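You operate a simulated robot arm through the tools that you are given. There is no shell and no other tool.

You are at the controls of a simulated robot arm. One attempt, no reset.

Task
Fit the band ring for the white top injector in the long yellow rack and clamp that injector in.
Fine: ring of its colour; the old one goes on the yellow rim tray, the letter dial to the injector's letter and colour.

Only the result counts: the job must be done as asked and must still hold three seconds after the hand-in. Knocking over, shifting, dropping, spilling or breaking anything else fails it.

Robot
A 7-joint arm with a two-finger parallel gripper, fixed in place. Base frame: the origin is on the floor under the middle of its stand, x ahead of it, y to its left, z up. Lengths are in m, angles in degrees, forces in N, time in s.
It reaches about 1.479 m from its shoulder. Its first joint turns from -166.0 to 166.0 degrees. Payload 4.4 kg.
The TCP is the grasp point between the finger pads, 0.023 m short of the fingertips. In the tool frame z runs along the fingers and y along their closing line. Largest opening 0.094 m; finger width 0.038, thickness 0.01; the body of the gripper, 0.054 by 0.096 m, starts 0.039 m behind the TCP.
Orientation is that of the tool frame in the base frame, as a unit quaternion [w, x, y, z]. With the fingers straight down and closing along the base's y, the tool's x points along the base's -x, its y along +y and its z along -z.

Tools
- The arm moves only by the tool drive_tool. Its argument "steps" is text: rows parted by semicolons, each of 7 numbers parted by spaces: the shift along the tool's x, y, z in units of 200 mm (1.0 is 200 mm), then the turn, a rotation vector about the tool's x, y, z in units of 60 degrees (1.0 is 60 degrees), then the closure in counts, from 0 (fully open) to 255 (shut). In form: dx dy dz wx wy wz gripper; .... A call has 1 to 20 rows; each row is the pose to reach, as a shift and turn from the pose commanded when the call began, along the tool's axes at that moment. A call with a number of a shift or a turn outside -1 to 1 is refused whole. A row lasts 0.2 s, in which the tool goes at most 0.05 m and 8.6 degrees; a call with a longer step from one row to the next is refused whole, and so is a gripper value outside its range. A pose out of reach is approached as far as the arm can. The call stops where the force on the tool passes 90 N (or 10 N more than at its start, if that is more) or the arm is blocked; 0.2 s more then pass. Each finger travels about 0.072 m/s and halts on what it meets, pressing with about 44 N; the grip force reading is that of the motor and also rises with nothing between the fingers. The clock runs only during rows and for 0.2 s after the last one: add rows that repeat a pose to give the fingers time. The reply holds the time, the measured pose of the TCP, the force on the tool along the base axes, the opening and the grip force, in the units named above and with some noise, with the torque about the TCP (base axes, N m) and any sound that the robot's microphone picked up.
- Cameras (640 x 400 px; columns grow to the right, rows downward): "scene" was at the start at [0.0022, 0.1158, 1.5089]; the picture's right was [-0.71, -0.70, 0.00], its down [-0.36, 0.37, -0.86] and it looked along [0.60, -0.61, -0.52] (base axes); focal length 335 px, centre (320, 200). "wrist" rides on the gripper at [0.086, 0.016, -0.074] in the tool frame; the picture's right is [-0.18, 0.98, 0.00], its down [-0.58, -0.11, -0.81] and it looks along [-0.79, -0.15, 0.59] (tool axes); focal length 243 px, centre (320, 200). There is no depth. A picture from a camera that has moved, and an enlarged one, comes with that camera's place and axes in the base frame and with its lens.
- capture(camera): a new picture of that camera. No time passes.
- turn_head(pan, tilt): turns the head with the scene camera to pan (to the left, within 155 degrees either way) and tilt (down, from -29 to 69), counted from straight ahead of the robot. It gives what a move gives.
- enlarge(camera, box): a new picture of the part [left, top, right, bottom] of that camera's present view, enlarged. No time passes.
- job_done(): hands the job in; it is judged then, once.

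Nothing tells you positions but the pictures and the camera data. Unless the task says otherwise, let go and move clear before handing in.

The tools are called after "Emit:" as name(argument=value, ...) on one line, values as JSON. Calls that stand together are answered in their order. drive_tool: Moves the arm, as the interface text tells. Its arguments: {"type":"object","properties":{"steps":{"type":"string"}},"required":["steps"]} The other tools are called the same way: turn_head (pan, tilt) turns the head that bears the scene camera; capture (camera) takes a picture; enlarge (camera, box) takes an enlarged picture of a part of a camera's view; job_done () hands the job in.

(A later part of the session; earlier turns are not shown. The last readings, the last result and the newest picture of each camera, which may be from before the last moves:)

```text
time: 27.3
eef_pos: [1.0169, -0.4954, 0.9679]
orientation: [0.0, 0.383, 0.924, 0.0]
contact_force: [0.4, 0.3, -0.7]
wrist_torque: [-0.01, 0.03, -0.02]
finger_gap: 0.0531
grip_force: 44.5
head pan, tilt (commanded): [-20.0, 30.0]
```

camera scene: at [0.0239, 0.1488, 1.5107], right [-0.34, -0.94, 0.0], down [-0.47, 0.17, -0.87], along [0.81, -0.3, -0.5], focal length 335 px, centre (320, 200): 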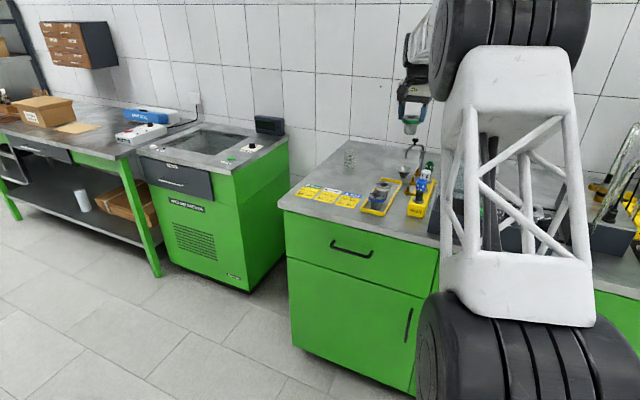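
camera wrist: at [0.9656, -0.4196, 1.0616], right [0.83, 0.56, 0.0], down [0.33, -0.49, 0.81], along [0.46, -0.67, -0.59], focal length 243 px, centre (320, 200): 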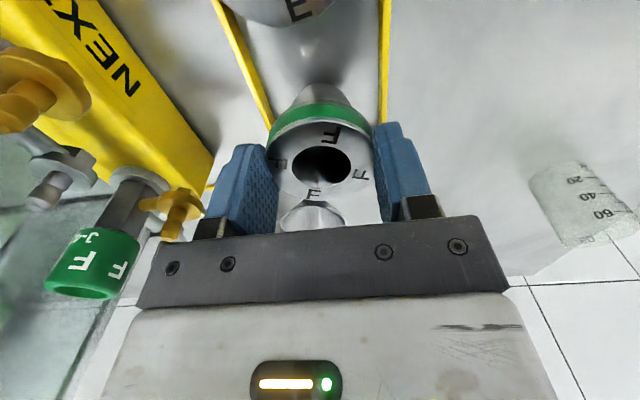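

Emit:
drive_tool(steps="0 0 0.008 0 0 0 255; 0 0 0.012 0 0 0 255; 0 0 0.012 0 0 0 255")

Emit:
enlarge(camera="scene", box=[360, 150, 420, 210])

```text
time: 28.1
eef_pos: [1.0156, -0.4957, 0.968]
orientation: [0.001, 0.383, 0.924, 0.0]
contact_force: [-1.4, 2.9, 8.7]
wrist_torque: [0.06, 0.09, 0.0]
finger_gap: 0.053
grip_force: 44.1
head pan, tilt (commanded): [-20.0, 30.0]
```

```text
6.67 times, centred on (390, 180) of scene
camera zoom: at [0.0238, 0.1489, 1.5107], right [-0.34, -0.94, 0.0], down [-0.47, 0.17, -0.87], along [0.81, -0.3, -0.5], focal length 2235 px, centre (-147, 333)
```

zoom: 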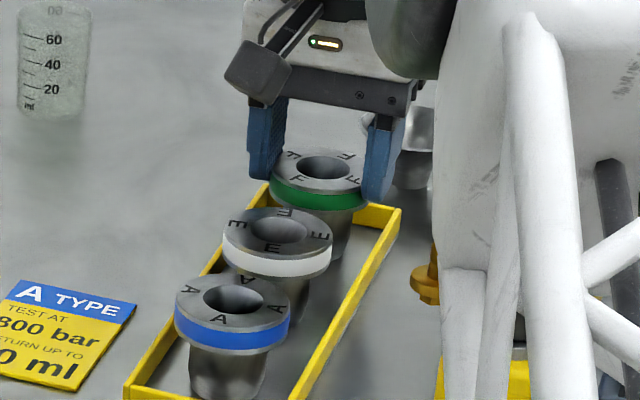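

Contact felt (about 9 N), the ring is resting on the tray floor. I open the fingers partly and check before lifting.

Emit:
drive_tool(steps="0 0 -0.01 0 0 0 60; 0 0 -0.01 0 0 0 60; 0 0 -0.01 0 0 0 60")

Emit:
capture(camera="wrist")

```text
time: 28.9
eef_pos: [1.0155, -0.4962, 0.9666]
orientation: [0.001, 0.383, 0.924, 0.0]
contact_force: [-0.1, -0.3, -0.1]
wrist_torque: [0.0, 0.0, 0.03]
finger_gap: 0.0717
grip_force: 0.0
head pan, tilt (commanded): [-20.0, 30.0]
```

```text
taken
camera wrist: at [0.9651, -0.4209, 1.0436], right [0.83, 0.56, 0.0], down [0.33, -0.49, 0.81], along [0.46, -0.67, -0.59], focal length 243 px, centre (320, 200)
```

wrist: 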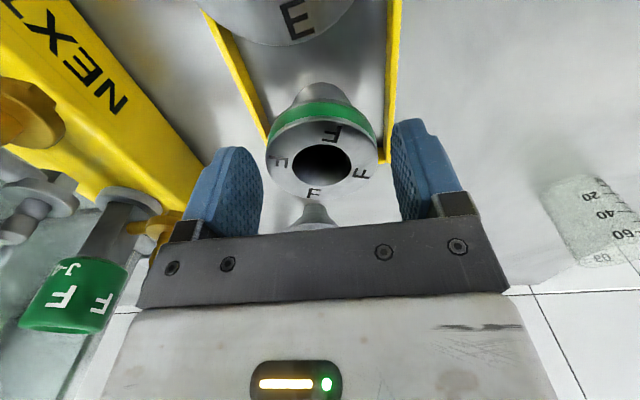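

Released cleanly. I lift straight up and move back over the E ring.

Emit:
drive_tool(steps="0 0 -0.1 0 0 0 60; 0 0 -0.25 0 0 0 60; 0 0 -0.45 0 0 0 60; 0 0 -0.6 0 0 0 60; 0.2 0.007 -0.6 0 0 0 60; 0.425 0.015 -0.6 0 0 0 60; 0.425 0.015 -0.6 0 0 0 60")

Emit:
capture(camera="wrist")

Emit:
enlarge(camera="scene", box=[350, 140, 450, 220])

```text
time: 30.5
eef_pos: [0.9588, -0.4332, 1.0884]
orientation: [0.0, 0.384, 0.923, 0.0]
contact_force: [0.6, 0.1, -0.3]
wrist_torque: [-0.02, -0.01, 0.02]
finger_gap: 0.0719
grip_force: 0.1
head pan, tilt (commanded): [-20.0, 30.0]
```

```text
taken
camera wrist: at [0.9069, -0.3587, 1.1636], right [0.83, 0.56, 0.0], down [0.33, -0.49, 0.81], along [0.46, -0.67, -0.59], focal length 243 px, centre (320, 200)
```

wrist: 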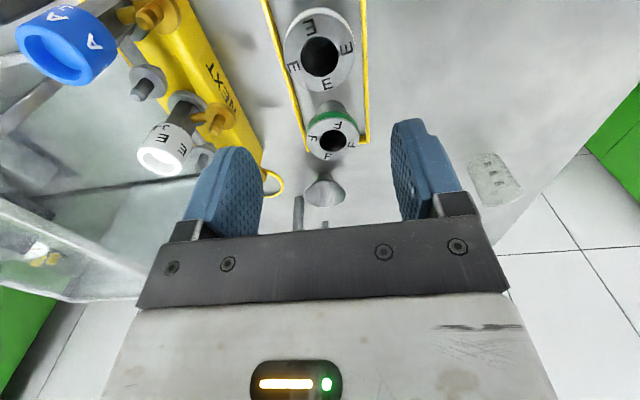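

```text
5.00 times, centred on (400, 180) of scene
camera zoom: at [0.0238, 0.1489, 1.5107], right [-0.34, -0.94, 0.0], down [-0.47, 0.17, -0.87], along [0.81, -0.3, -0.5], focal length 1676 px, centre (-80, 300)
```

zoom: 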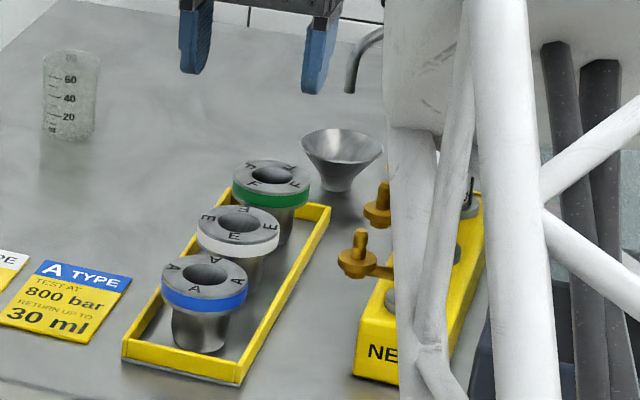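

F ring stands in the tray. The E ring hole reads (u 0.984, v 0.371), right under the TCP; I descend and close.

Emit:
drive_tool(steps="0 0 0.15 0 0 0 60; 0 0 0.3 0 0 0 60; 0 0 0.42 0 0 0 60; 0 0 0.52 0 0 0 60; 0 0 0.57 0 0 0 60; 0 0 0.597 0 0 0 60; 0 0 0.597 0 0 0 60; 0 0 0.597 0 0 0 160; 0 0 0.597 0 0 0 255; 0 0 0.597 0 0 0 255; 0 0 0.597 0 0 0 255")

Emit:
capture(camera="wrist")

```text
time: 32.9
eef_pos: [0.958, -0.4326, 0.9701]
orientation: [0.001, 0.383, 0.924, 0.0]
contact_force: [1.2, 0.4, 0.4]
wrist_torque: [0.05, -0.11, -0.02]
finger_gap: 0.0566
grip_force: 43.6
head pan, tilt (commanded): [-20.0, 30.0]
```

```text
taken
camera wrist: at [0.9065, -0.3581, 1.0447], right [0.83, 0.56, 0.0], down [0.33, -0.49, 0.81], along [0.46, -0.67, -0.59], focal length 243 px, centre (320, 200)
```

wrist: 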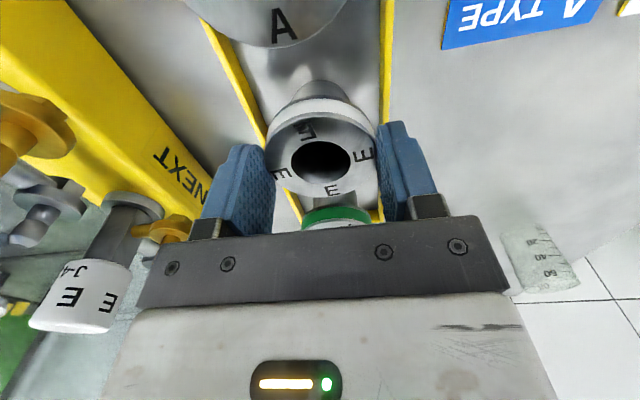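

E ring gripped (gap 56.6 mm). I lift it clear.

Emit:
drive_tool(steps="0 0 -0.04 0 0 0 255; 0 0 -0.12 0 0 0 255; 0 0 -0.25 0 0 0 255; 0 0 -0.45 0 0 0 255; 0 0 -0.65 0 0 0 255; 0 0 -0.85 0 0 0 255; 0 0 -1 0 0 0 255; 0 0 -1 0 0 0 255")

Emit:
capture(camera="wrist")

Emit:
enlarge(camera="scene", box=[350, 100, 450, 220])

```text
time: 34.7
eef_pos: [0.9563, -0.4339, 1.1681]
orientation: [-0.001, 0.383, 0.924, 0.0]
contact_force: [0.1, -0.3, -1.5]
wrist_torque: [0.01, 0.0, 0.0]
finger_gap: 0.0565
grip_force: 43.8
head pan, tilt (commanded): [-20.0, 30.0]
```

```text
taken
camera wrist: at [0.9053, -0.3594, 1.2428], right [0.83, 0.56, 0.0], down [0.33, -0.49, 0.81], along [0.46, -0.67, -0.59], focal length 243 px, centre (320, 200)
```

wrist: 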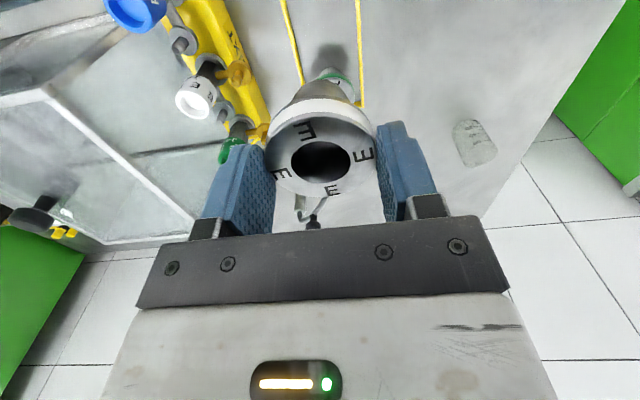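

```text
3.33 times, centred on (400, 160) of scene
camera zoom: at [0.0239, 0.1488, 1.5107], right [-0.34, -0.94, 0.0], down [-0.47, 0.17, -0.87], along [0.81, -0.3, -0.5], focal length 1118 px, centre (53, 333)
```

zoom: 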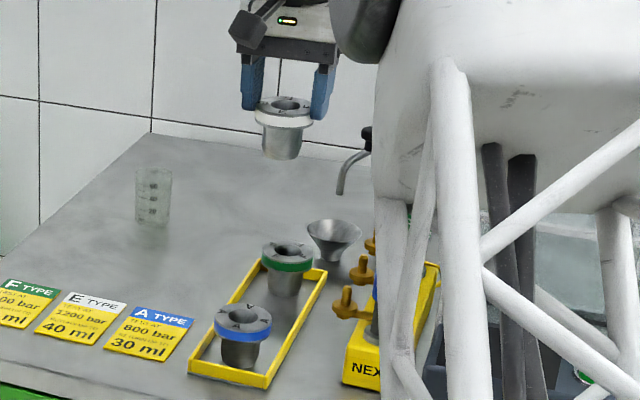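

E ring held well. I raise a little more and carry it right, over the hood, to the clamp.

Emit:
drive_tool(steps="0 0 -0.2 0 0 0 255; 0 0 -0.34 0 0 0 255; 0 -0.2 -0.34 0 0 0 255; 0 -0.4 -0.34 0 0 0 255; 0 -0.6 -0.34 0 0 0 255; 0 -0.8 -0.34 0 0 0 255; 0 -1.0 -0.34 0 0 0 255; 0 -1.0 -0.34 0 0 0 255")

Emit:
drive_tool(steps="-0.06 -0.2 0 0 0 0 255; -0.12 -0.4 0 0 0 0 255; -0.18 -0.6 0 0 0 0 255; -0.24 -0.8 0 0 0 0 255; -0.3 -1.0 0 0 0 0 255; -0.3 -1.0 0 0 0 0 255")

Emit:
capture(camera="wrist")

```text
time: 36.5
eef_pos: [0.8154, -0.575, 1.2349]
orientation: [0.0, 0.382, 0.924, 0.0]
contact_force: [0.1, 0.3, -0.8]
wrist_torque: [-0.01, 0.01, -0.01]
finger_gap: 0.0567
grip_force: 44.2
head pan, tilt (commanded): [-20.0, 30.0]
```

```text
time: 37.9
eef_pos: [0.7157, -0.7585, 1.2376]
orientation: [0.0, 0.382, 0.924, 0.0]
contact_force: [-0.4, -0.4, -1.8]
wrist_torque: [-0.02, 0.01, -0.02]
finger_gap: 0.0567
grip_force: 44.1
head pan, tilt (commanded): [-20.0, 30.0]
```

```text
taken
camera wrist: at [0.6653, -0.684, 1.3134], right [0.83, 0.56, 0.0], down [0.33, -0.49, 0.81], along [0.46, -0.67, -0.59], focal length 243 px, centre (320, 200)
```

wrist: 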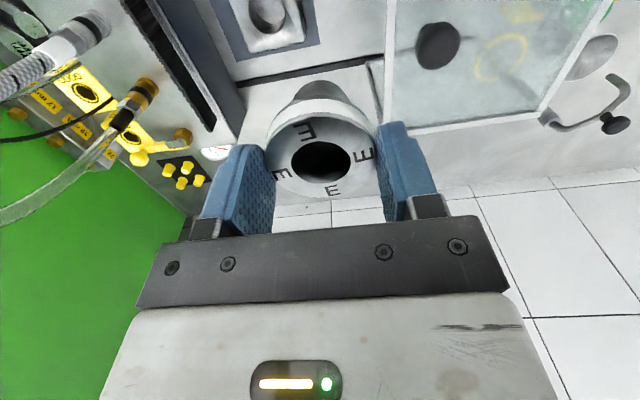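

Now I align over the block with the same 20° yaw as before and descend to just above it.

Emit:
drive_tool(steps="-0.006 -0.1 0 0 0 -0.083 255; -0.012 -0.2 0 0 0 -0.167 255; -0.018 -0.3 0 0 0 -0.25 255; -0.0235 -0.3475 0 0 0 -0.333 255; -0.0235 -0.3475 0.2 0 0 -0.333 255; -0.0235 -0.3475 0.4 0 0 -0.333 255; -0.0235 -0.3475 0.6 0 0 -0.333 255; -0.0235 -0.3475 0.75 0 0 -0.333 255; -0.0235 -0.3475 0.85 0 0 -0.333 255; -0.0235 -0.3475 0.85 0 0 -0.333 255")

Emit:
capture(camera="wrist")

Emit:
enlarge(camera="scene", box=[460, 130, 580, 240])

```text
time: 40.1
eef_pos: [0.6723, -0.8103, 1.0695]
orientation: [0.0, 0.216, 0.976, 0.0]
contact_force: [0.2, 0.8, -2.6]
wrist_torque: [0.03, -0.01, -0.02]
finger_gap: 0.0564
grip_force: 43.9
head pan, tilt (commanded): [-20.0, 30.0]
```

```text
taken
camera wrist: at [0.6005, -0.7566, 1.1443], right [0.58, 0.81, 0.0], down [0.48, -0.34, 0.81], along [0.66, -0.47, -0.59], focal length 243 px, centre (320, 200)
```

wrist: 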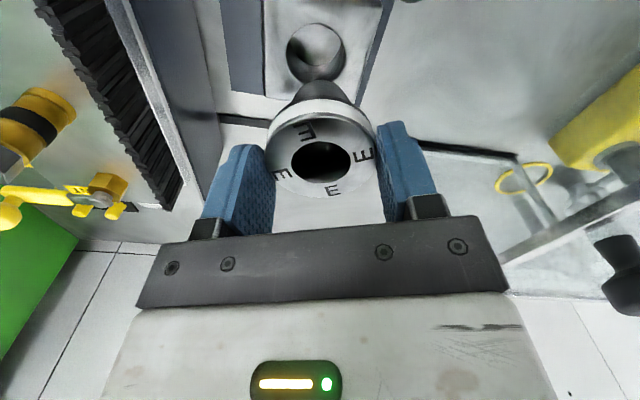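

```text
3.64 times, centred on (520, 185) of scene
camera zoom: at [0.0239, 0.1488, 1.5107], right [-0.34, -0.94, 0.0], down [-0.47, 0.17, -0.87], along [0.81, -0.3, -0.5], focal length 1219 px, centre (-407, 254)
```

zoom: 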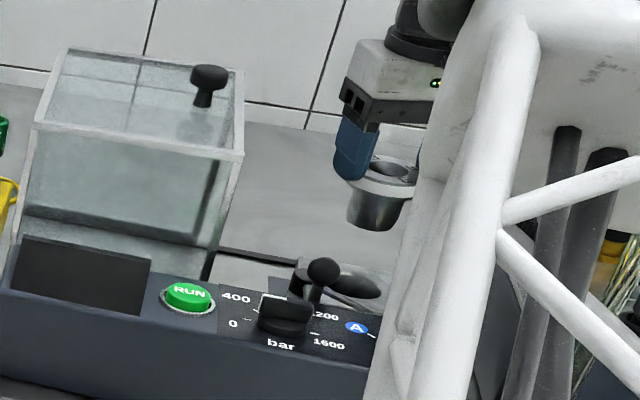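

I compare the block's hole with the held ring before inserting.

Emit:
enlarge(camera="wrist", box=[230, 0, 410, 115])

```text
3.48 times, centred on (320, 58) of wrist
camera zoom: at [0.6005, -0.7566, 1.1443], right [0.58, 0.81, 0.0], down [0.48, -0.34, 0.81], along [0.66, -0.47, -0.59], focal length 844 px, centre (320, 696)
```

zoom: 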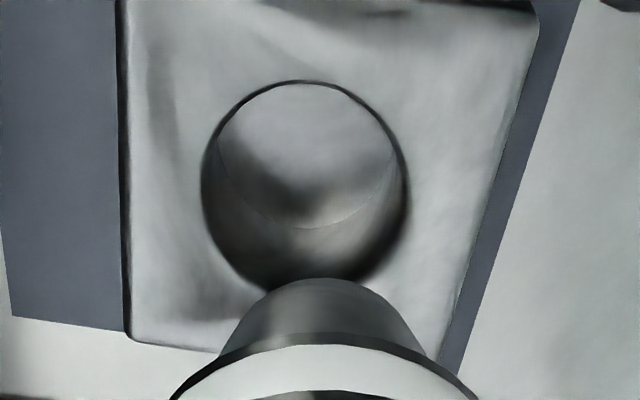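

Emit:
enlarge(camera="wrist", box=[230, 90, 410, 215])

Emit:
drive_tool(steps="0 0 0 0 0 0 255")

```text
3.20 times, centred on (320, 152) of wrist
camera zoom: at [0.6005, -0.7566, 1.1443], right [0.58, 0.81, 0.0], down [0.48, -0.34, 0.81], along [0.66, -0.47, -0.59], focal length 776 px, centre (320, 352)
```

zoom: 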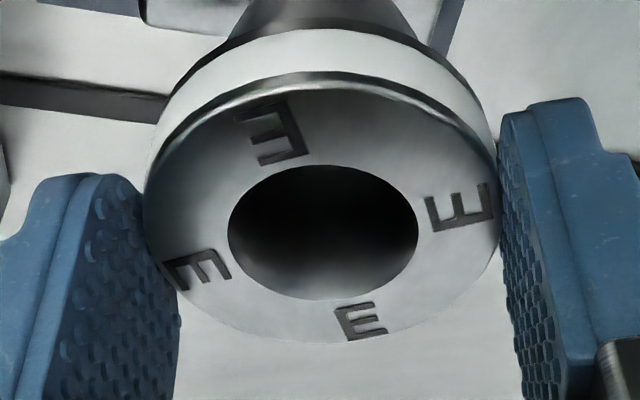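

```text
time: 40.5
eef_pos: [0.6743, -0.8105, 1.0686]
orientation: [0.0, 0.216, 0.976, 0.0]
contact_force: [-0.4, 0.0, -1.6]
wrist_torque: [0.01, -0.01, 0.03]
finger_gap: 0.0563
grip_force: 44.0
head pan, tilt (commanded): [-20.0, 30.0]
```

I correct by about 3.5 mm and come down to just above the hole, then look again.

Emit:
drive_tool(steps="0.014 -0.011 0 0 0 0 255; 0.014 -0.011 0.1 0 0 0 255; 0.014 -0.011 0.2 0 0 0 255; 0.014 -0.011 0.25 0 0 0 255; 0.014 -0.011 0.25 0 0 0 255")

Emit:
enlarge(camera="wrist", box=[230, 20, 410, 145])

Emit:
enlarge(camera="scene", box=[480, 150, 560, 220])

```text
time: 41.7
eef_pos: [0.6675, -0.8104, 1.0167]
orientation: [0.001, 0.216, 0.976, 0.0]
contact_force: [-0.2, 0.2, -2.2]
wrist_torque: [-0.02, 0.02, -0.01]
finger_gap: 0.0568
grip_force: 44.2
head pan, tilt (commanded): [-20.0, 30.0]
```

```text
3.20 times, centred on (320, 82) of wrist
camera zoom: at [0.5958, -0.7576, 1.0914], right [0.58, 0.81, 0.0], down [0.48, -0.34, 0.81], along [0.66, -0.47, -0.59], focal length 776 px, centre (320, 576)
```

zoom: 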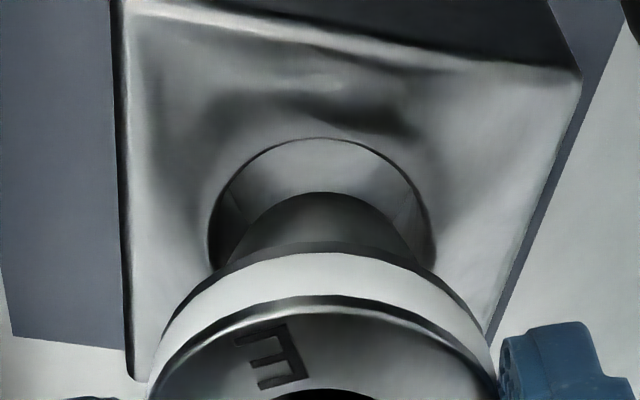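

```text
5.71 times, centred on (520, 185) of scene
camera zoom: at [0.0239, 0.1488, 1.5107], right [-0.34, -0.94, 0.0], down [-0.47, 0.17, -0.87], along [0.81, -0.3, -0.5], focal length 1916 px, centre (-823, 286)
```

zoom: 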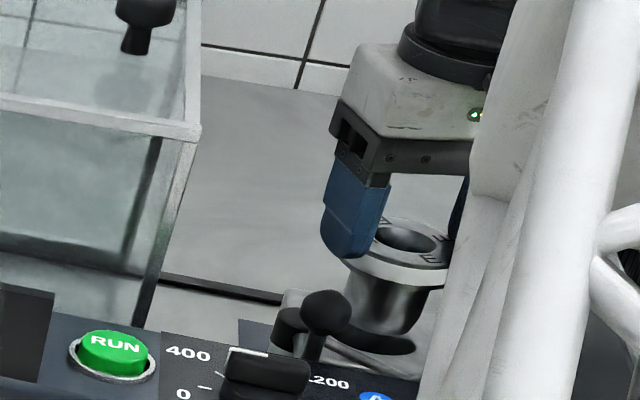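

Neck and hole line up within about a millimetre. I lower slowly.

Emit:
drive_tool(steps="0 0 0.02 0 0 0 255; 0 0 0.04 0 0 0 255; 0 0 0.06 0 0 0 255; 0 0 0.08 0 0 0 255; 0 0 0.1 0 0 0 255; 0 0 0.1 0 0 0 255")

Emit:
enlarge(camera="wrist", box=[230, 20, 410, 145])

```text
time: 43.1
eef_pos: [0.6679, -0.8101, 0.9966]
orientation: [0.001, 0.217, 0.976, 0.0]
contact_force: [-0.3, -0.3, -1.6]
wrist_torque: [0.02, 0.02, -0.01]
finger_gap: 0.0564
grip_force: 43.6
head pan, tilt (commanded): [-20.0, 30.0]
```

```text
3.20 times, centred on (320, 82) of wrist
camera zoom: at [0.5952, -0.7581, 1.0724], right [0.58, 0.81, 0.0], down [0.48, -0.34, 0.81], along [0.66, -0.47, -0.59], focal length 776 px, centre (320, 576)
```

zoom: 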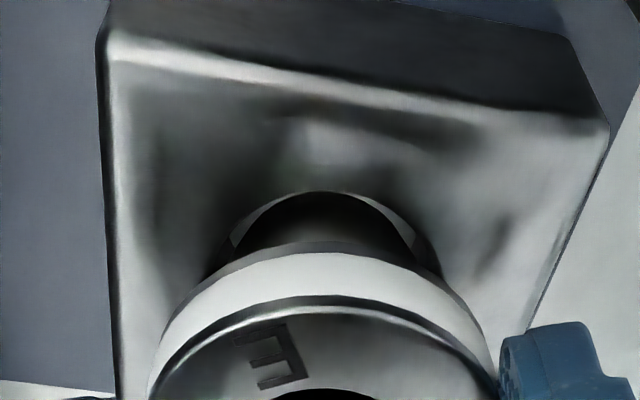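

Emit:
drive_tool(steps="0 0 0.02 0 0 0 255; 0 0 0.04 0 0 0 255; 0 0 0.06 0 0 0 255; 0 0 0.08 0 0 0 255; 0 0 0.08 0 0 0 255")

Emit:
capture(camera="wrist")

```text
time: 44.3
eef_pos: [0.6697, -0.811, 0.9805]
orientation: [0.0, 0.216, 0.976, 0.0]
contact_force: [0.7, 0.2, -2.2]
wrist_torque: [0.02, -0.02, 0.02]
finger_gap: 0.0568
grip_force: 44.2
head pan, tilt (commanded): [-20.0, 30.0]
```

```text
taken
camera wrist: at [0.5961, -0.7583, 1.056], right [0.58, 0.81, 0.0], down [0.48, -0.34, 0.81], along [0.66, -0.47, -0.59], focal length 243 px, centre (320, 200)
```

wrist: 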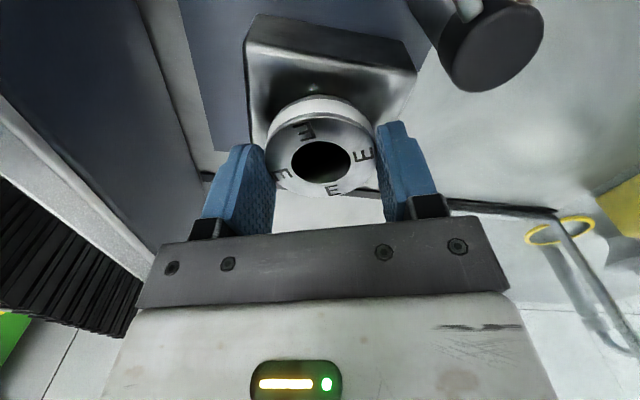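

Emit:
drive_tool(steps="0 0 0.015 0 0 0 255; 0 0 0.03 0 0 0 255; 0 0 0.045 0 0 0 255; 0 0 0.045 0 0 0 255")

Emit:
drive_tool(steps="0 0 0.005 0 0 0 255; 0 0 0.01 0 0 0 255; 0 0 0.01 0 0 0 255")

```text
time: 45.3
eef_pos: [0.6691, -0.8109, 0.9728]
orientation: [0.0, 0.217, 0.976, 0.0]
contact_force: [0.0, 0.4, -2.2]
wrist_torque: [0.02, 0.0, 0.03]
finger_gap: 0.0566
grip_force: 43.8
head pan, tilt (commanded): [-20.0, 30.0]
```

```text
time: 46.1
eef_pos: [0.6671, -0.8113, 0.97]
orientation: [0.001, 0.216, 0.976, -0.001]
contact_force: [-1.3, 0.2, 6.1]
wrist_torque: [0.22, 0.09, 0.0]
finger_gap: 0.0563
grip_force: 43.7
head pan, tilt (commanded): [-20.0, 30.0]
```

Seated (about 8 N contact at the expected height). I release and lift away.

Emit:
drive_tool(steps="0 0 0 0 0 0 60; 0 0 0 0 0 0 60; 0 0 0 0 0 0 60; 0 0 -0.1 0 0 0 60; 0 0 -0.3 0 0 0 60; 0 0 -0.5 0 0 0 60; 0 0 -0.7 0 0 0 60; 0 0 -0.7 0 0 0 60")

Emit:
capture(camera="wrist")

Emit:
enlarge(camera="scene", box=[480, 150, 560, 220])

```text
time: 47.9
eef_pos: [0.6652, -0.8126, 1.1109]
orientation: [0.0, 0.217, 0.976, 0.0]
contact_force: [-0.2, -0.7, -0.1]
wrist_torque: [0.02, 0.01, 0.01]
finger_gap: 0.072
grip_force: 0.1
head pan, tilt (commanded): [-20.0, 30.0]
```

```text
taken
camera wrist: at [0.5926, -0.7597, 1.1867], right [0.58, 0.81, 0.0], down [0.48, -0.34, 0.81], along [0.66, -0.47, -0.59], focal length 243 px, centre (320, 200)
```

wrist: 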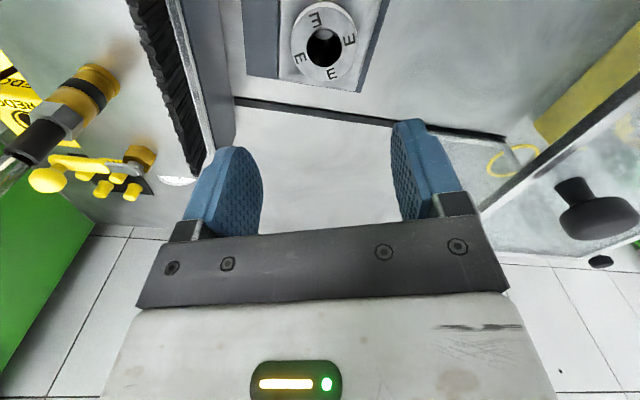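

```text
5.71 times, centred on (520, 185) of scene
camera zoom: at [0.0239, 0.1488, 1.5107], right [-0.34, -0.94, 0.0], down [-0.47, 0.17, -0.87], along [0.81, -0.3, -0.5], focal length 1916 px, centre (-823, 286)
```

zoom: 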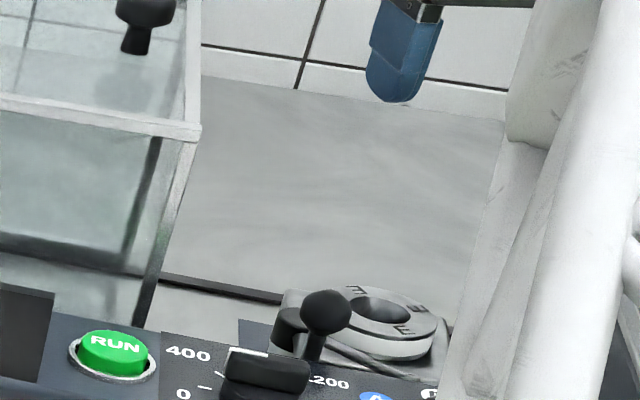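

E ring is seated in the clamp. Now I go up and left to inspect the white E injector in the rack.

Emit:
drive_tool(steps="0 0 -0.2 0 0 0 0; 0 0 -0.4 0 0 0.083 0; 0 0 -0.6 0 0 0.167 0; 0 0 -0.7 0 0 0.25 0; 0 0 -0.7 0 0 0.333 0; 0 0 -0.7 0 0 0.333 0")

Emit:
drive_tool(steps="0.1 0.2 0 0 0 0 0; 0.2 0.4 0 0 0 0 0; 0.3 0.6 0 0 0 0 0; 0.4 0.8 0 0 0 0 0; 0.5 1.0 0 0 0 0 0; 0.6 1.0 0 0 0 0 0; 0.6 1.0 0 0 0 0 0")

Emit:
drive_tool(steps="0.1 0.2 0.1 0 0 0 0; 0.2 0.4 0.2 0 0 0 0; 0.2 0.6 0.3 0 0 0 0; 0.2 0.75 0.4 0 0 0 0; 0.2 0.75 0.4 0 0 0 0")

Emit:
capture(camera="wrist")

```text
time: 49.3
eef_pos: [0.6685, -0.8111, 1.252]
orientation: [0.0, 0.384, 0.923, 0.0]
contact_force: [-0.1, 0.6, -0.1]
wrist_torque: [0.0, 0.0, 0.01]
finger_gap: 0.0941
grip_force: 0.1
head pan, tilt (commanded): [-20.0, 30.0]
```

```text
time: 50.9
eef_pos: [0.7249, -0.5871, 1.2493]
orientation: [0.001, 0.382, 0.924, 0.001]
contact_force: [0.3, -0.1, -1.0]
wrist_torque: [0.02, 0.0, 0.0]
finger_gap: 0.0939
grip_force: 0.0
head pan, tilt (commanded): [-20.0, 30.0]
```

```text
time: 52.1
eef_pos: [0.804, -0.4476, 1.1723]
orientation: [0.0, 0.382, 0.924, 0.0]
contact_force: [0.4, 0.2, -0.1]
wrist_torque: [0.0, 0.0, -0.05]
finger_gap: 0.0939
grip_force: 0.0
head pan, tilt (commanded): [-20.0, 30.0]
```

```text
taken
camera wrist: at [0.7535, -0.3734, 1.2463], right [0.83, 0.56, 0.0], down [0.33, -0.49, 0.81], along [0.46, -0.67, -0.59], focal length 243 px, centre (320, 200)
```

wrist: 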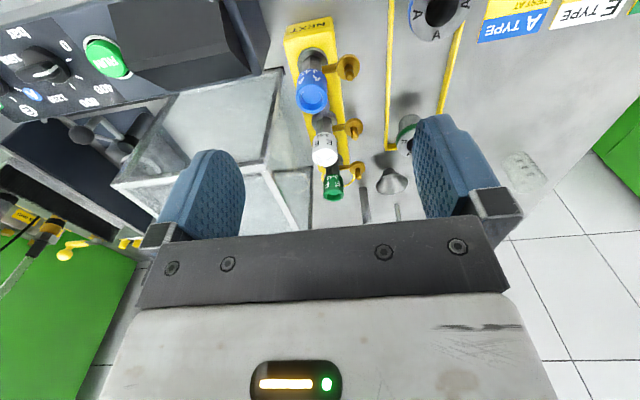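

Emit:
enlarge(camera="wrist", box=[250, 30, 410, 210])

Emit:
turn_head(pan=-35, tilt=30)

Emit:
capture(camera="scene")

```text
2.22 times, centred on (330, 120) of wrist
camera zoom: at [0.7535, -0.3734, 1.2463], right [0.83, 0.56, 0.0], down [0.33, -0.49, 0.81], along [0.46, -0.67, -0.59], focal length 539 px, centre (298, 378)
```

zoom: 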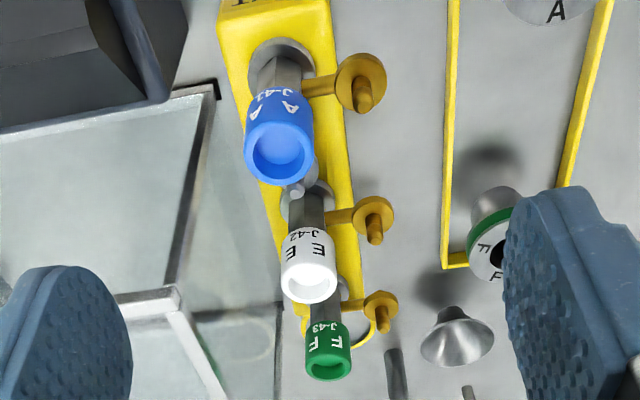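

```text
time: 52.8
eef_pos: [0.8038, -0.4472, 1.1714]
orientation: [0.001, 0.382, 0.924, 0.0]
contact_force: [0.3, -0.3, -0.4]
wrist_torque: [0.0, 0.01, 0.01]
finger_gap: 0.0942
grip_force: 0.0
head pan, tilt (commanded): [-35.0, 30.0]
```

```text
taken
camera scene: at [0.013, 0.1279, 1.5107], right [-0.57, -0.82, 0.0], down [-0.41, 0.29, -0.87], along [0.71, -0.5, -0.5], focal length 335 px, centre (320, 200)
```

scene: 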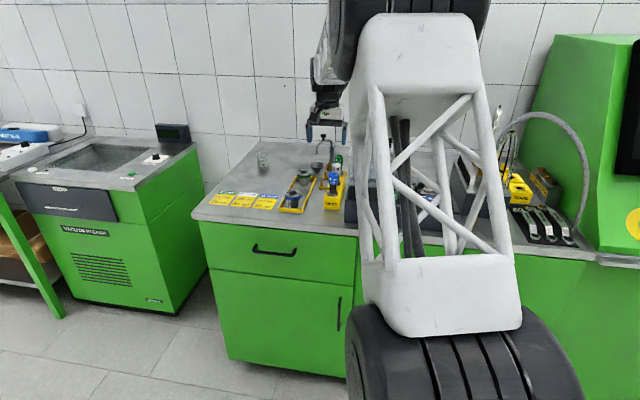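

Emit:
enlarge(camera="scene", box=[285, 140, 365, 220])

Emit:
enlarge(camera="scene", box=[310, 140, 355, 215])

```text
5.00 times, centred on (325, 180) of scene
camera zoom: at [0.013, 0.1279, 1.5107], right [-0.57, -0.82, 0.0], down [-0.41, 0.29, -0.87], along [0.71, -0.5, -0.5], focal length 1676 px, centre (295, 300)
```

zoom: 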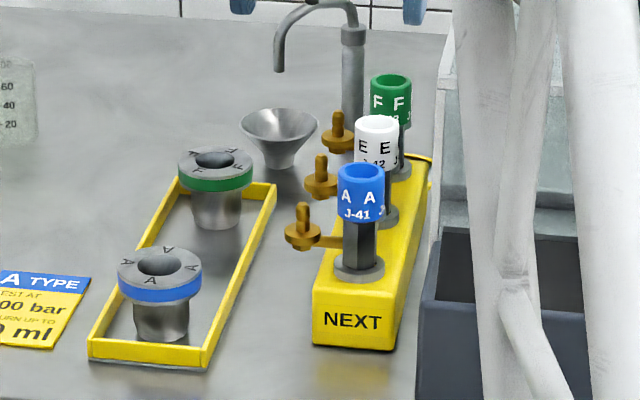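

```text
5.33 times, centred on (332, 178) of scene
camera zoom: at [0.013, 0.1279, 1.5107], right [-0.57, -0.82, 0.0], down [-0.41, 0.29, -0.87], along [0.71, -0.5, -0.5], focal length 1788 px, centre (253, 320)
```

zoom: 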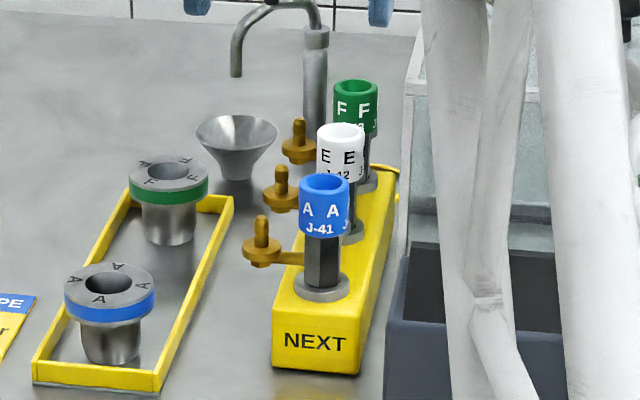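

The E injector cap triangulates to u≈1.004, v≈0.238, top z≈1.025, with its brass side port to the left (pin top about 0.996). I'll come above it with the fingers pre-closed to about 46 mm, closing along the bench, and check.

Emit:
drive_tool(steps="-0.15 -0.02 0 0 0 0 60; -0.3 -0.04 0.05 0 0 0 100; -0.45 -0.06 0.12 0 0 0 130; -0.595 -0.07 0.2 0 0 0 130; -0.595 -0.07 0.25 0 0 0 130; -0.595 -0.07 0.25 0 0 0 130")

Emit:
capture(camera="wrist")

Emit:
enlarge(camera="wrist", box=[230, 0, 410, 150])

```text
time: 54.2
eef_pos: [0.8757, -0.5467, 1.1184]
orientation: [0.001, 0.382, 0.924, 0.0]
contact_force: [0.0, -0.2, -0.1]
wrist_torque: [-0.02, -0.01, 0.0]
finger_gap: 0.046
grip_force: 0.0
head pan, tilt (commanded): [-35.0, 30.0]
```

```text
taken
camera wrist: at [0.8248, -0.4714, 1.1942], right [0.83, 0.56, 0.0], down [0.33, -0.49, 0.81], along [0.46, -0.67, -0.59], focal length 243 px, centre (320, 200)
```

wrist: 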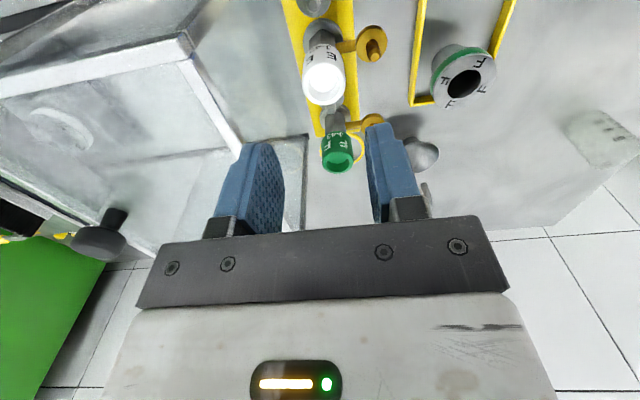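

```text
2.67 times, centred on (320, 75) of wrist
camera zoom: at [0.8248, -0.4714, 1.1942], right [0.83, 0.56, 0.0], down [0.33, -0.49, 0.81], along [0.46, -0.67, -0.59], focal length 647 px, centre (320, 533)
```

zoom: 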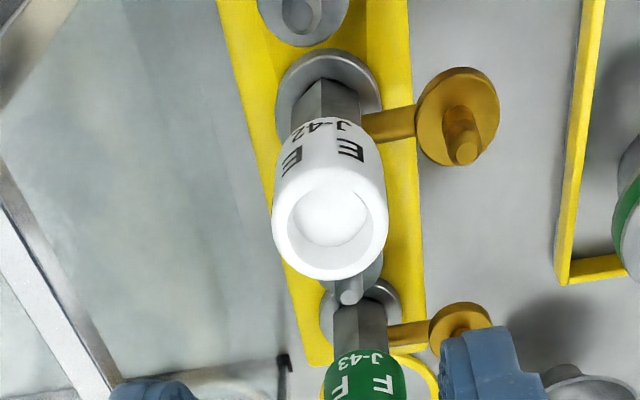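

The cap is nearly centred; I shift 2.7 mm left and descend to just above cap level to verify finger clearance.

Emit:
drive_tool(steps="0 0.0135 0.1 0 0 0 130; 0 0.0135 0.2 0 0 0 130; 0 0.0135 0.28 0 0 0 130; 0 0.0135 0.28 0 0 0 130")

Emit:
capture(camera="wrist")

Emit:
enlarge(camera="scene", box=[310, 120, 365, 210])

```text
time: 55.2
eef_pos: [0.8779, -0.5444, 1.0632]
orientation: [0.0, 0.383, 0.924, 0.0]
contact_force: [0.2, 0.4, -0.2]
wrist_torque: [0.04, -0.02, 0.01]
finger_gap: 0.0461
grip_force: 0.0
head pan, tilt (commanded): [-35.0, 30.0]
```

```text
taken
camera wrist: at [0.8268, -0.4695, 1.1384], right [0.83, 0.56, 0.0], down [0.33, -0.49, 0.81], along [0.46, -0.67, -0.59], focal length 243 px, centre (320, 200)
```

wrist: 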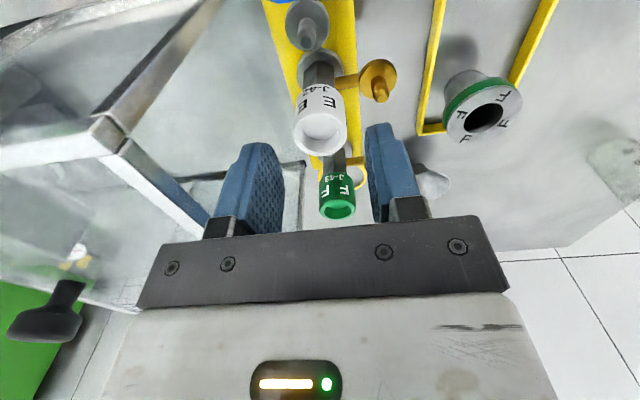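

```text
4.44 times, centred on (338, 165) of scene
camera zoom: at [0.013, 0.1279, 1.5107], right [-0.57, -0.82, 0.0], down [-0.41, 0.29, -0.87], along [0.71, -0.5, -0.5], focal length 1490 px, centre (242, 356)
```

zoom: 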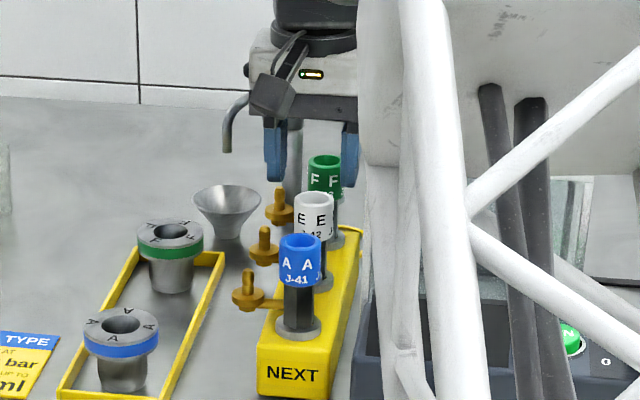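

Aligned within about a millimetre and the hood is 2 cm clear. I descend onto the cap and close.

Emit:
drive_tool(steps="0 0 0.06 0 0 0 130; 0 0 0.12 0 0 0 130; 0 0 0.17 0 0 0 130; 0 0 0.205 0 0 0 130; 0 0 0.205 0 0 0 130")

Emit:
capture(camera="wrist")

Emit:
enlarge(camera="scene", box=[310, 120, 365, 210])

```text
time: 56.4
eef_pos: [0.8785, -0.5401, 1.0231]
orientation: [0.0, 0.383, 0.924, -0.001]
contact_force: [0.3, -0.6, -0.9]
wrist_torque: [0.0, -0.02, 0.0]
finger_gap: 0.0465
grip_force: 0.1
head pan, tilt (commanded): [-35.0, 30.0]
```

```text
taken
camera wrist: at [0.8275, -0.4667, 1.0976], right [0.83, 0.56, 0.0], down [0.33, -0.49, 0.81], along [0.46, -0.67, -0.59], focal length 243 px, centre (320, 200)
```

wrist: 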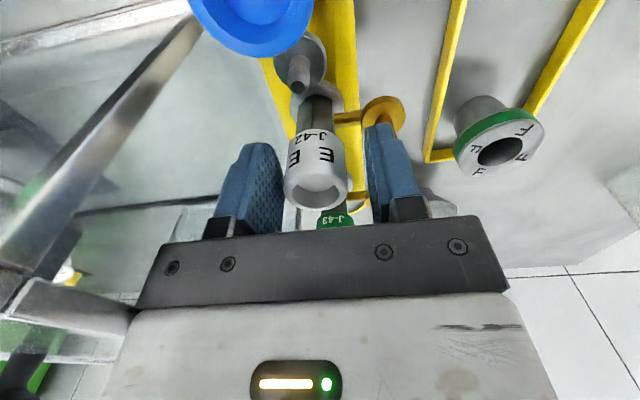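

```text
4.44 times, centred on (338, 165) of scene
camera zoom: at [0.013, 0.1279, 1.5107], right [-0.57, -0.82, 0.0], down [-0.41, 0.29, -0.87], along [0.71, -0.5, -0.5], focal length 1490 px, centre (242, 356)
```

zoom: 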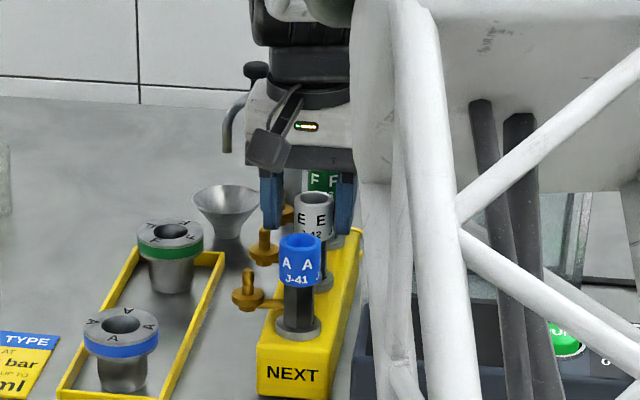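

Fingers straddle the cap with no contact. Closing now.

Emit:
drive_tool(steps="0 0 0 0 0 0 180; 0 0 0 0 0 0 255; 0 0 0 0 0 0 255; 0 0 0 0 0 0 255")

Emit:
capture(camera="wrist")

```text
time: 57.4
eef_pos: [0.8774, -0.541, 1.0224]
orientation: [0.0, 0.384, 0.924, 0.0]
contact_force: [-0.1, -0.2, 0.4]
wrist_torque: [-0.07, 0.03, -0.05]
finger_gap: 0.0316
grip_force: 43.8
head pan, tilt (commanded): [-35.0, 30.0]
```

```text
taken
camera wrist: at [0.8275, -0.4668, 1.0977], right [0.83, 0.56, 0.0], down [0.33, -0.49, 0.81], along [0.46, -0.67, -0.59], focal length 243 px, centre (320, 200)
```

wrist: 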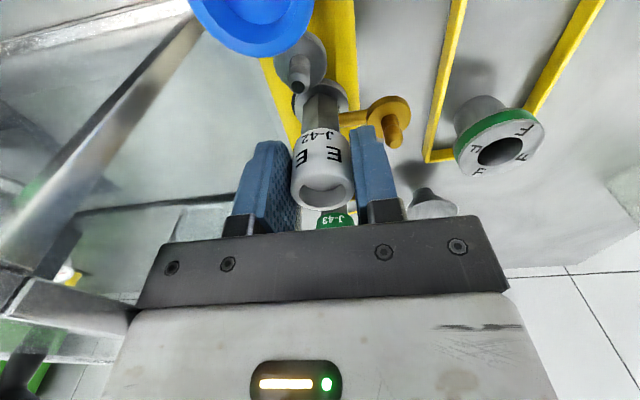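

Gripped (31.6 mm). Lifting slowly straight up.

Emit:
drive_tool(steps="0 0 -0.03 0 0 0 255; 0 0 -0.07 0 0 0 255; 0 0 -0.12 0 0 0 255; 0 0 -0.2 0 0 0 255; 0 0 -0.3 0 0 0 255; 0 0 -0.4 0 0 0 255; 0 0 -0.5 0 0 0 255; 0 0 -0.5 0 0 0 255")

Emit:
capture(camera="wrist")

Emit:
enlarge(camera="scene", box=[290, 90, 390, 220])

```text
time: 59.2
eef_pos: [0.8779, -0.5403, 1.1227]
orientation: [0.0, 0.382, 0.924, 0.001]
contact_force: [0.9, -0.4, -3.0]
wrist_torque: [0.0, 0.03, 0.0]
finger_gap: 0.0319
grip_force: 44.2
head pan, tilt (commanded): [-35.0, 30.0]
```

```text
taken
camera wrist: at [0.8278, -0.4679, 1.1986], right [0.83, 0.56, 0.0], down [0.33, -0.49, 0.81], along [0.46, -0.67, -0.59], focal length 243 px, centre (320, 200)
```

wrist: 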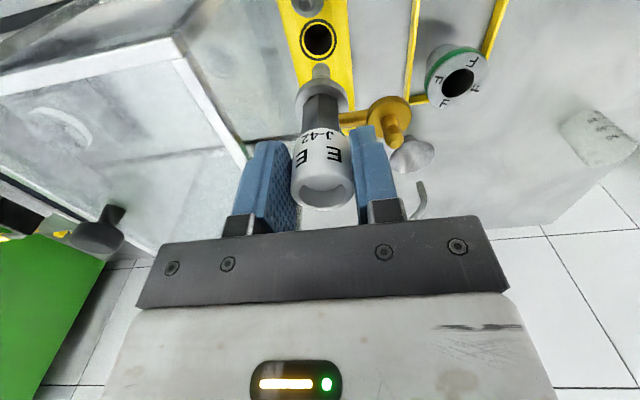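

```text
3.08 times, centred on (340, 155) of scene
camera zoom: at [0.013, 0.1278, 1.5107], right [-0.57, -0.82, 0.0], down [-0.41, 0.29, -0.87], along [0.71, -0.5, -0.5], focal length 1032 px, centre (258, 338)
```

zoom: 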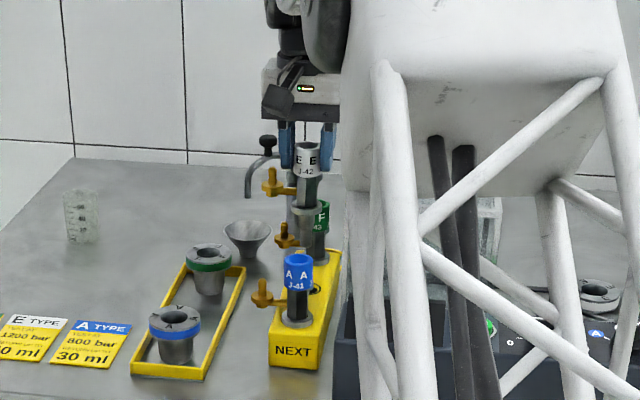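

The injector is out of the rack with its brass port attached. I zoom in to see its lower body and rise further.

Emit:
enlarge(camera="scene", box=[320, 120, 370, 180])

Emit:
enlarge(camera="wrist", box=[230, 20, 430, 220])

```text
6.67 times, centred on (345, 150) of scene
camera zoom: at [0.013, 0.1278, 1.5107], right [-0.57, -0.82, 0.0], down [-0.41, 0.29, -0.87], along [0.71, -0.5, -0.5], focal length 2235 px, centre (153, 533)
```

zoom: 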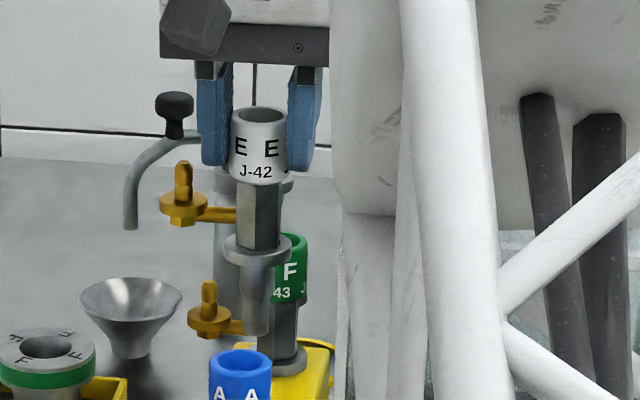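

```text
2.00 times, centred on (330, 120) of wrist
camera zoom: at [0.8278, -0.4679, 1.1986], right [0.83, 0.56, 0.0], down [0.33, -0.49, 0.81], along [0.46, -0.67, -0.59], focal length 485 px, centre (300, 360)
```

zoom: 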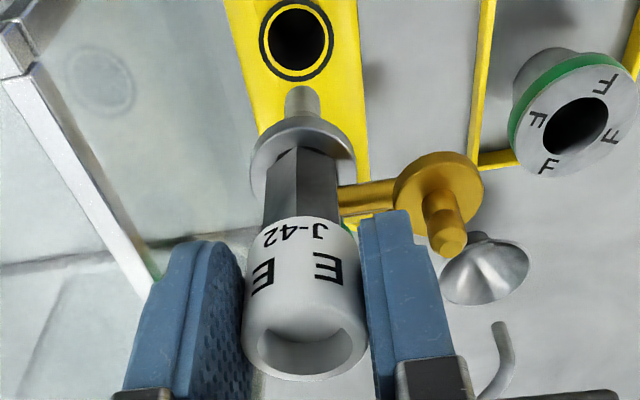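

Lower body hangs about 0.117 below the TCP; the collar should seat on the ring top. I lift high enough to pass the hood knob, then carry it right to the clamp.

Emit:
drive_tool(steps="0 0 -0.2 0 0 0 255; 0 0 -0.4 0 0 0 255; 0 0 -0.6 0 0 0 255; 0 0 -0.84 0 0 0 255; 0 0 -0.84 0 0 0 255; 0 -0.2 -0.84 0 0 0 255; 0 -0.4 -0.84 0 0 0 255; 0 -0.6 -0.84 0 0 0 255; 0 -0.8 -0.84 0 0 0 255; 0 -1.0 -0.84 0 0 0 255; 0 -1.0 -0.84 0 0 0 255")

Emit:
drive_tool(steps="-0.07 -0.2 0 0 0 0 255; -0.14 -0.4 0 0 0 0 255; -0.2 -0.6 0 0 0 0 255; -0.2185 -0.6885 0 0 0 0 255; -0.2185 -0.6885 0 0 0 0 255")

Emit:
capture(camera="wrist")

Emit:
turn_head(pan=-20, tilt=30)

Emit:
capture(camera="scene")

```text
time: 61.6
eef_pos: [0.7346, -0.6827, 1.2912]
orientation: [0.0, 0.383, 0.924, 0.0]
contact_force: [0.2, 0.3, -3.1]
wrist_torque: [0.02, 0.04, -0.02]
finger_gap: 0.0317
grip_force: 44.1
head pan, tilt (commanded): [-35.0, 30.0]
```

```text
time: 62.8
eef_pos: [0.6712, -0.8147, 1.2915]
orientation: [-0.001, 0.382, 0.924, -0.001]
contact_force: [0.3, 0.3, -2.4]
wrist_torque: [0.0, 0.03, 0.03]
finger_gap: 0.0315
grip_force: 44.4
head pan, tilt (commanded): [-35.0, 30.0]
```

```text
taken
camera wrist: at [0.6201, -0.7389, 1.3665], right [0.83, 0.56, 0.0], down [0.33, -0.49, 0.81], along [0.46, -0.67, -0.59], focal length 243 px, centre (320, 200)
```

wrist: 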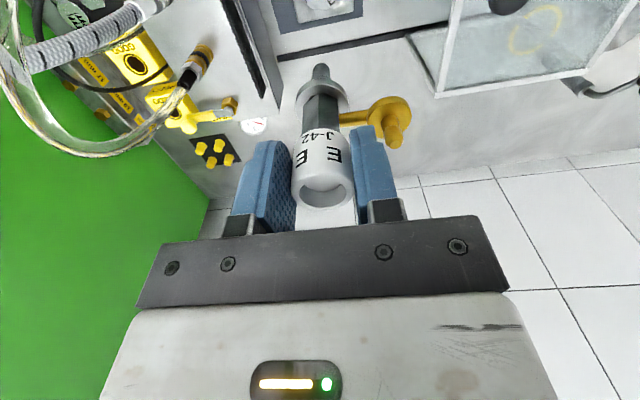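

```text
time: 63.6
eef_pos: [0.6714, -0.8132, 1.2899]
orientation: [0.0, 0.382, 0.924, 0.0]
contact_force: [-0.1, -0.1, -3.1]
wrist_torque: [0.0, 0.07, -0.01]
finger_gap: 0.0316
grip_force: 43.8
head pan, tilt (commanded): [-20.0, 30.0]
```

```text
taken
camera scene: at [0.0239, 0.1487, 1.5107], right [-0.34, -0.94, 0.0], down [-0.47, 0.17, -0.87], along [0.81, -0.3, -0.5], focal length 335 px, centre (320, 200)
```

scene: 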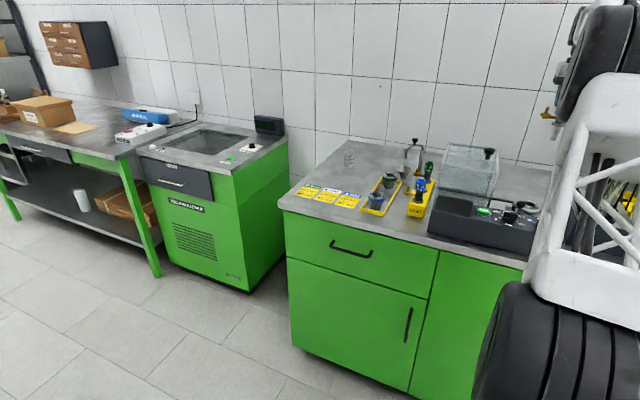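

Over the clamp. I descend to leave the injector tip a few cm above the ring and check alignment.

Emit:
drive_tool(steps="0 0 0.2 0 0 0 255; 0 0 0.4 0 0 0 255; 0 0 0.6 0 0 0 255; 0 0 0.75 0 0 0 255; 0 0 0.85 0 0 0 255; 0 0 0.85 0 0 0 255")

Emit:
enlarge(camera="wrist", box=[230, 0, 410, 150])

Emit:
enlarge(camera="scene", box=[460, 120, 580, 240])

```text
time: 65.0
eef_pos: [0.6729, -0.8116, 1.1201]
orientation: [-0.001, 0.382, 0.924, 0.0]
contact_force: [-0.7, 0.3, -3.1]
wrist_torque: [0.02, 0.0, 0.04]
finger_gap: 0.0318
grip_force: 44.1
head pan, tilt (commanded): [-20.0, 30.0]
```

```text
2.67 times, centred on (320, 75) of wrist
camera zoom: at [0.6212, -0.7373, 1.194], right [0.83, 0.56, 0.0], down [0.33, -0.49, 0.81], along [0.46, -0.67, -0.59], focal length 647 px, centre (320, 533)
```

zoom: 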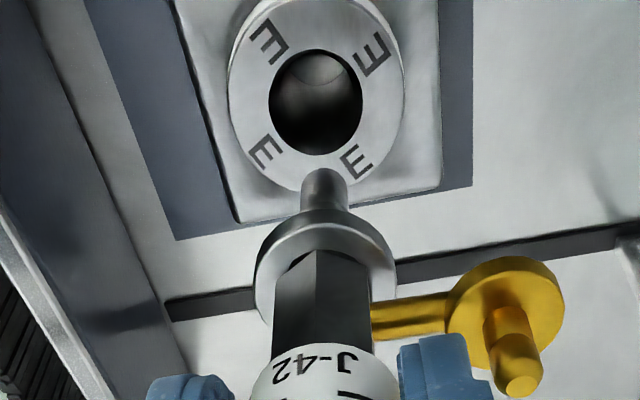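

```text
3.33 times, centred on (520, 180) of scene
camera zoom: at [0.0239, 0.1488, 1.5107], right [-0.34, -0.94, 0.0], down [-0.47, 0.17, -0.87], along [0.81, -0.3, -0.5], focal length 1118 px, centre (-347, 267)
```

zoom: 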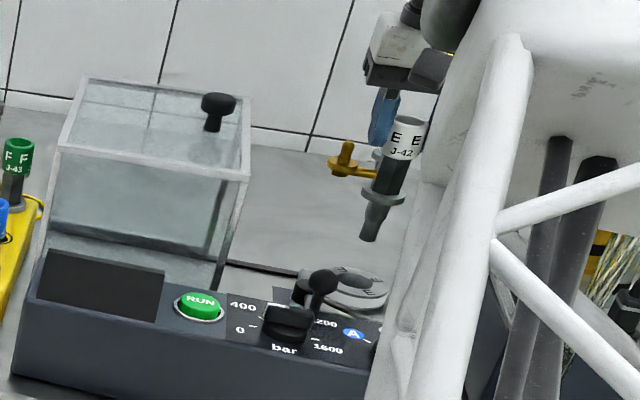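

Emit:
enlarge(camera="wrist", box=[230, 60, 430, 230])

Emit:
enlarge(camera="scene", box=[500, 140, 560, 220])

```text
2.35 times, centred on (330, 145) of wrist
camera zoom: at [0.6212, -0.7373, 1.194], right [0.83, 0.56, 0.0], down [0.33, -0.49, 0.81], along [0.46, -0.67, -0.59], focal length 571 px, centre (296, 329)
```

zoom: 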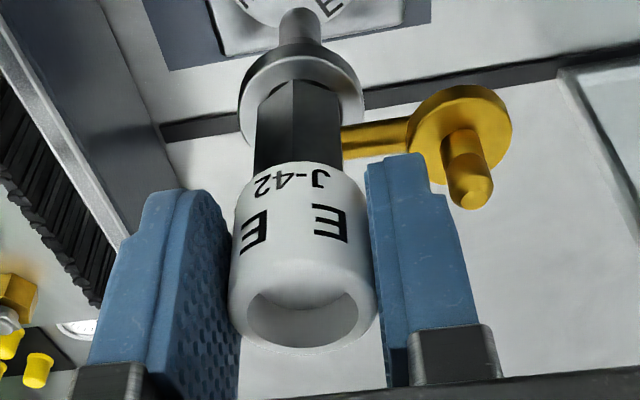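

```text
5.00 times, centred on (530, 180) of scene
camera zoom: at [0.0239, 0.1488, 1.5107], right [-0.34, -0.94, 0.0], down [-0.47, 0.17, -0.87], along [0.81, -0.3, -0.5], focal length 1676 px, centre (-730, 300)
```

zoom: 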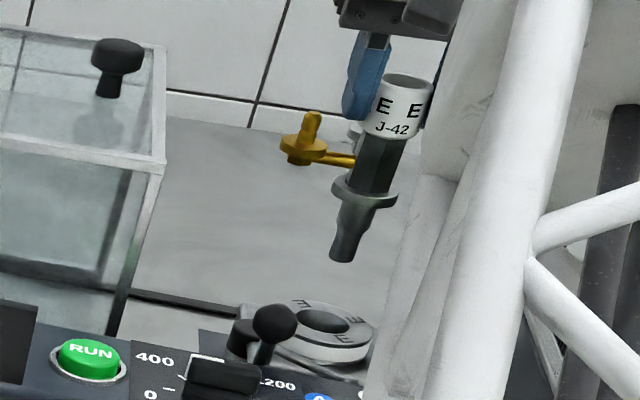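

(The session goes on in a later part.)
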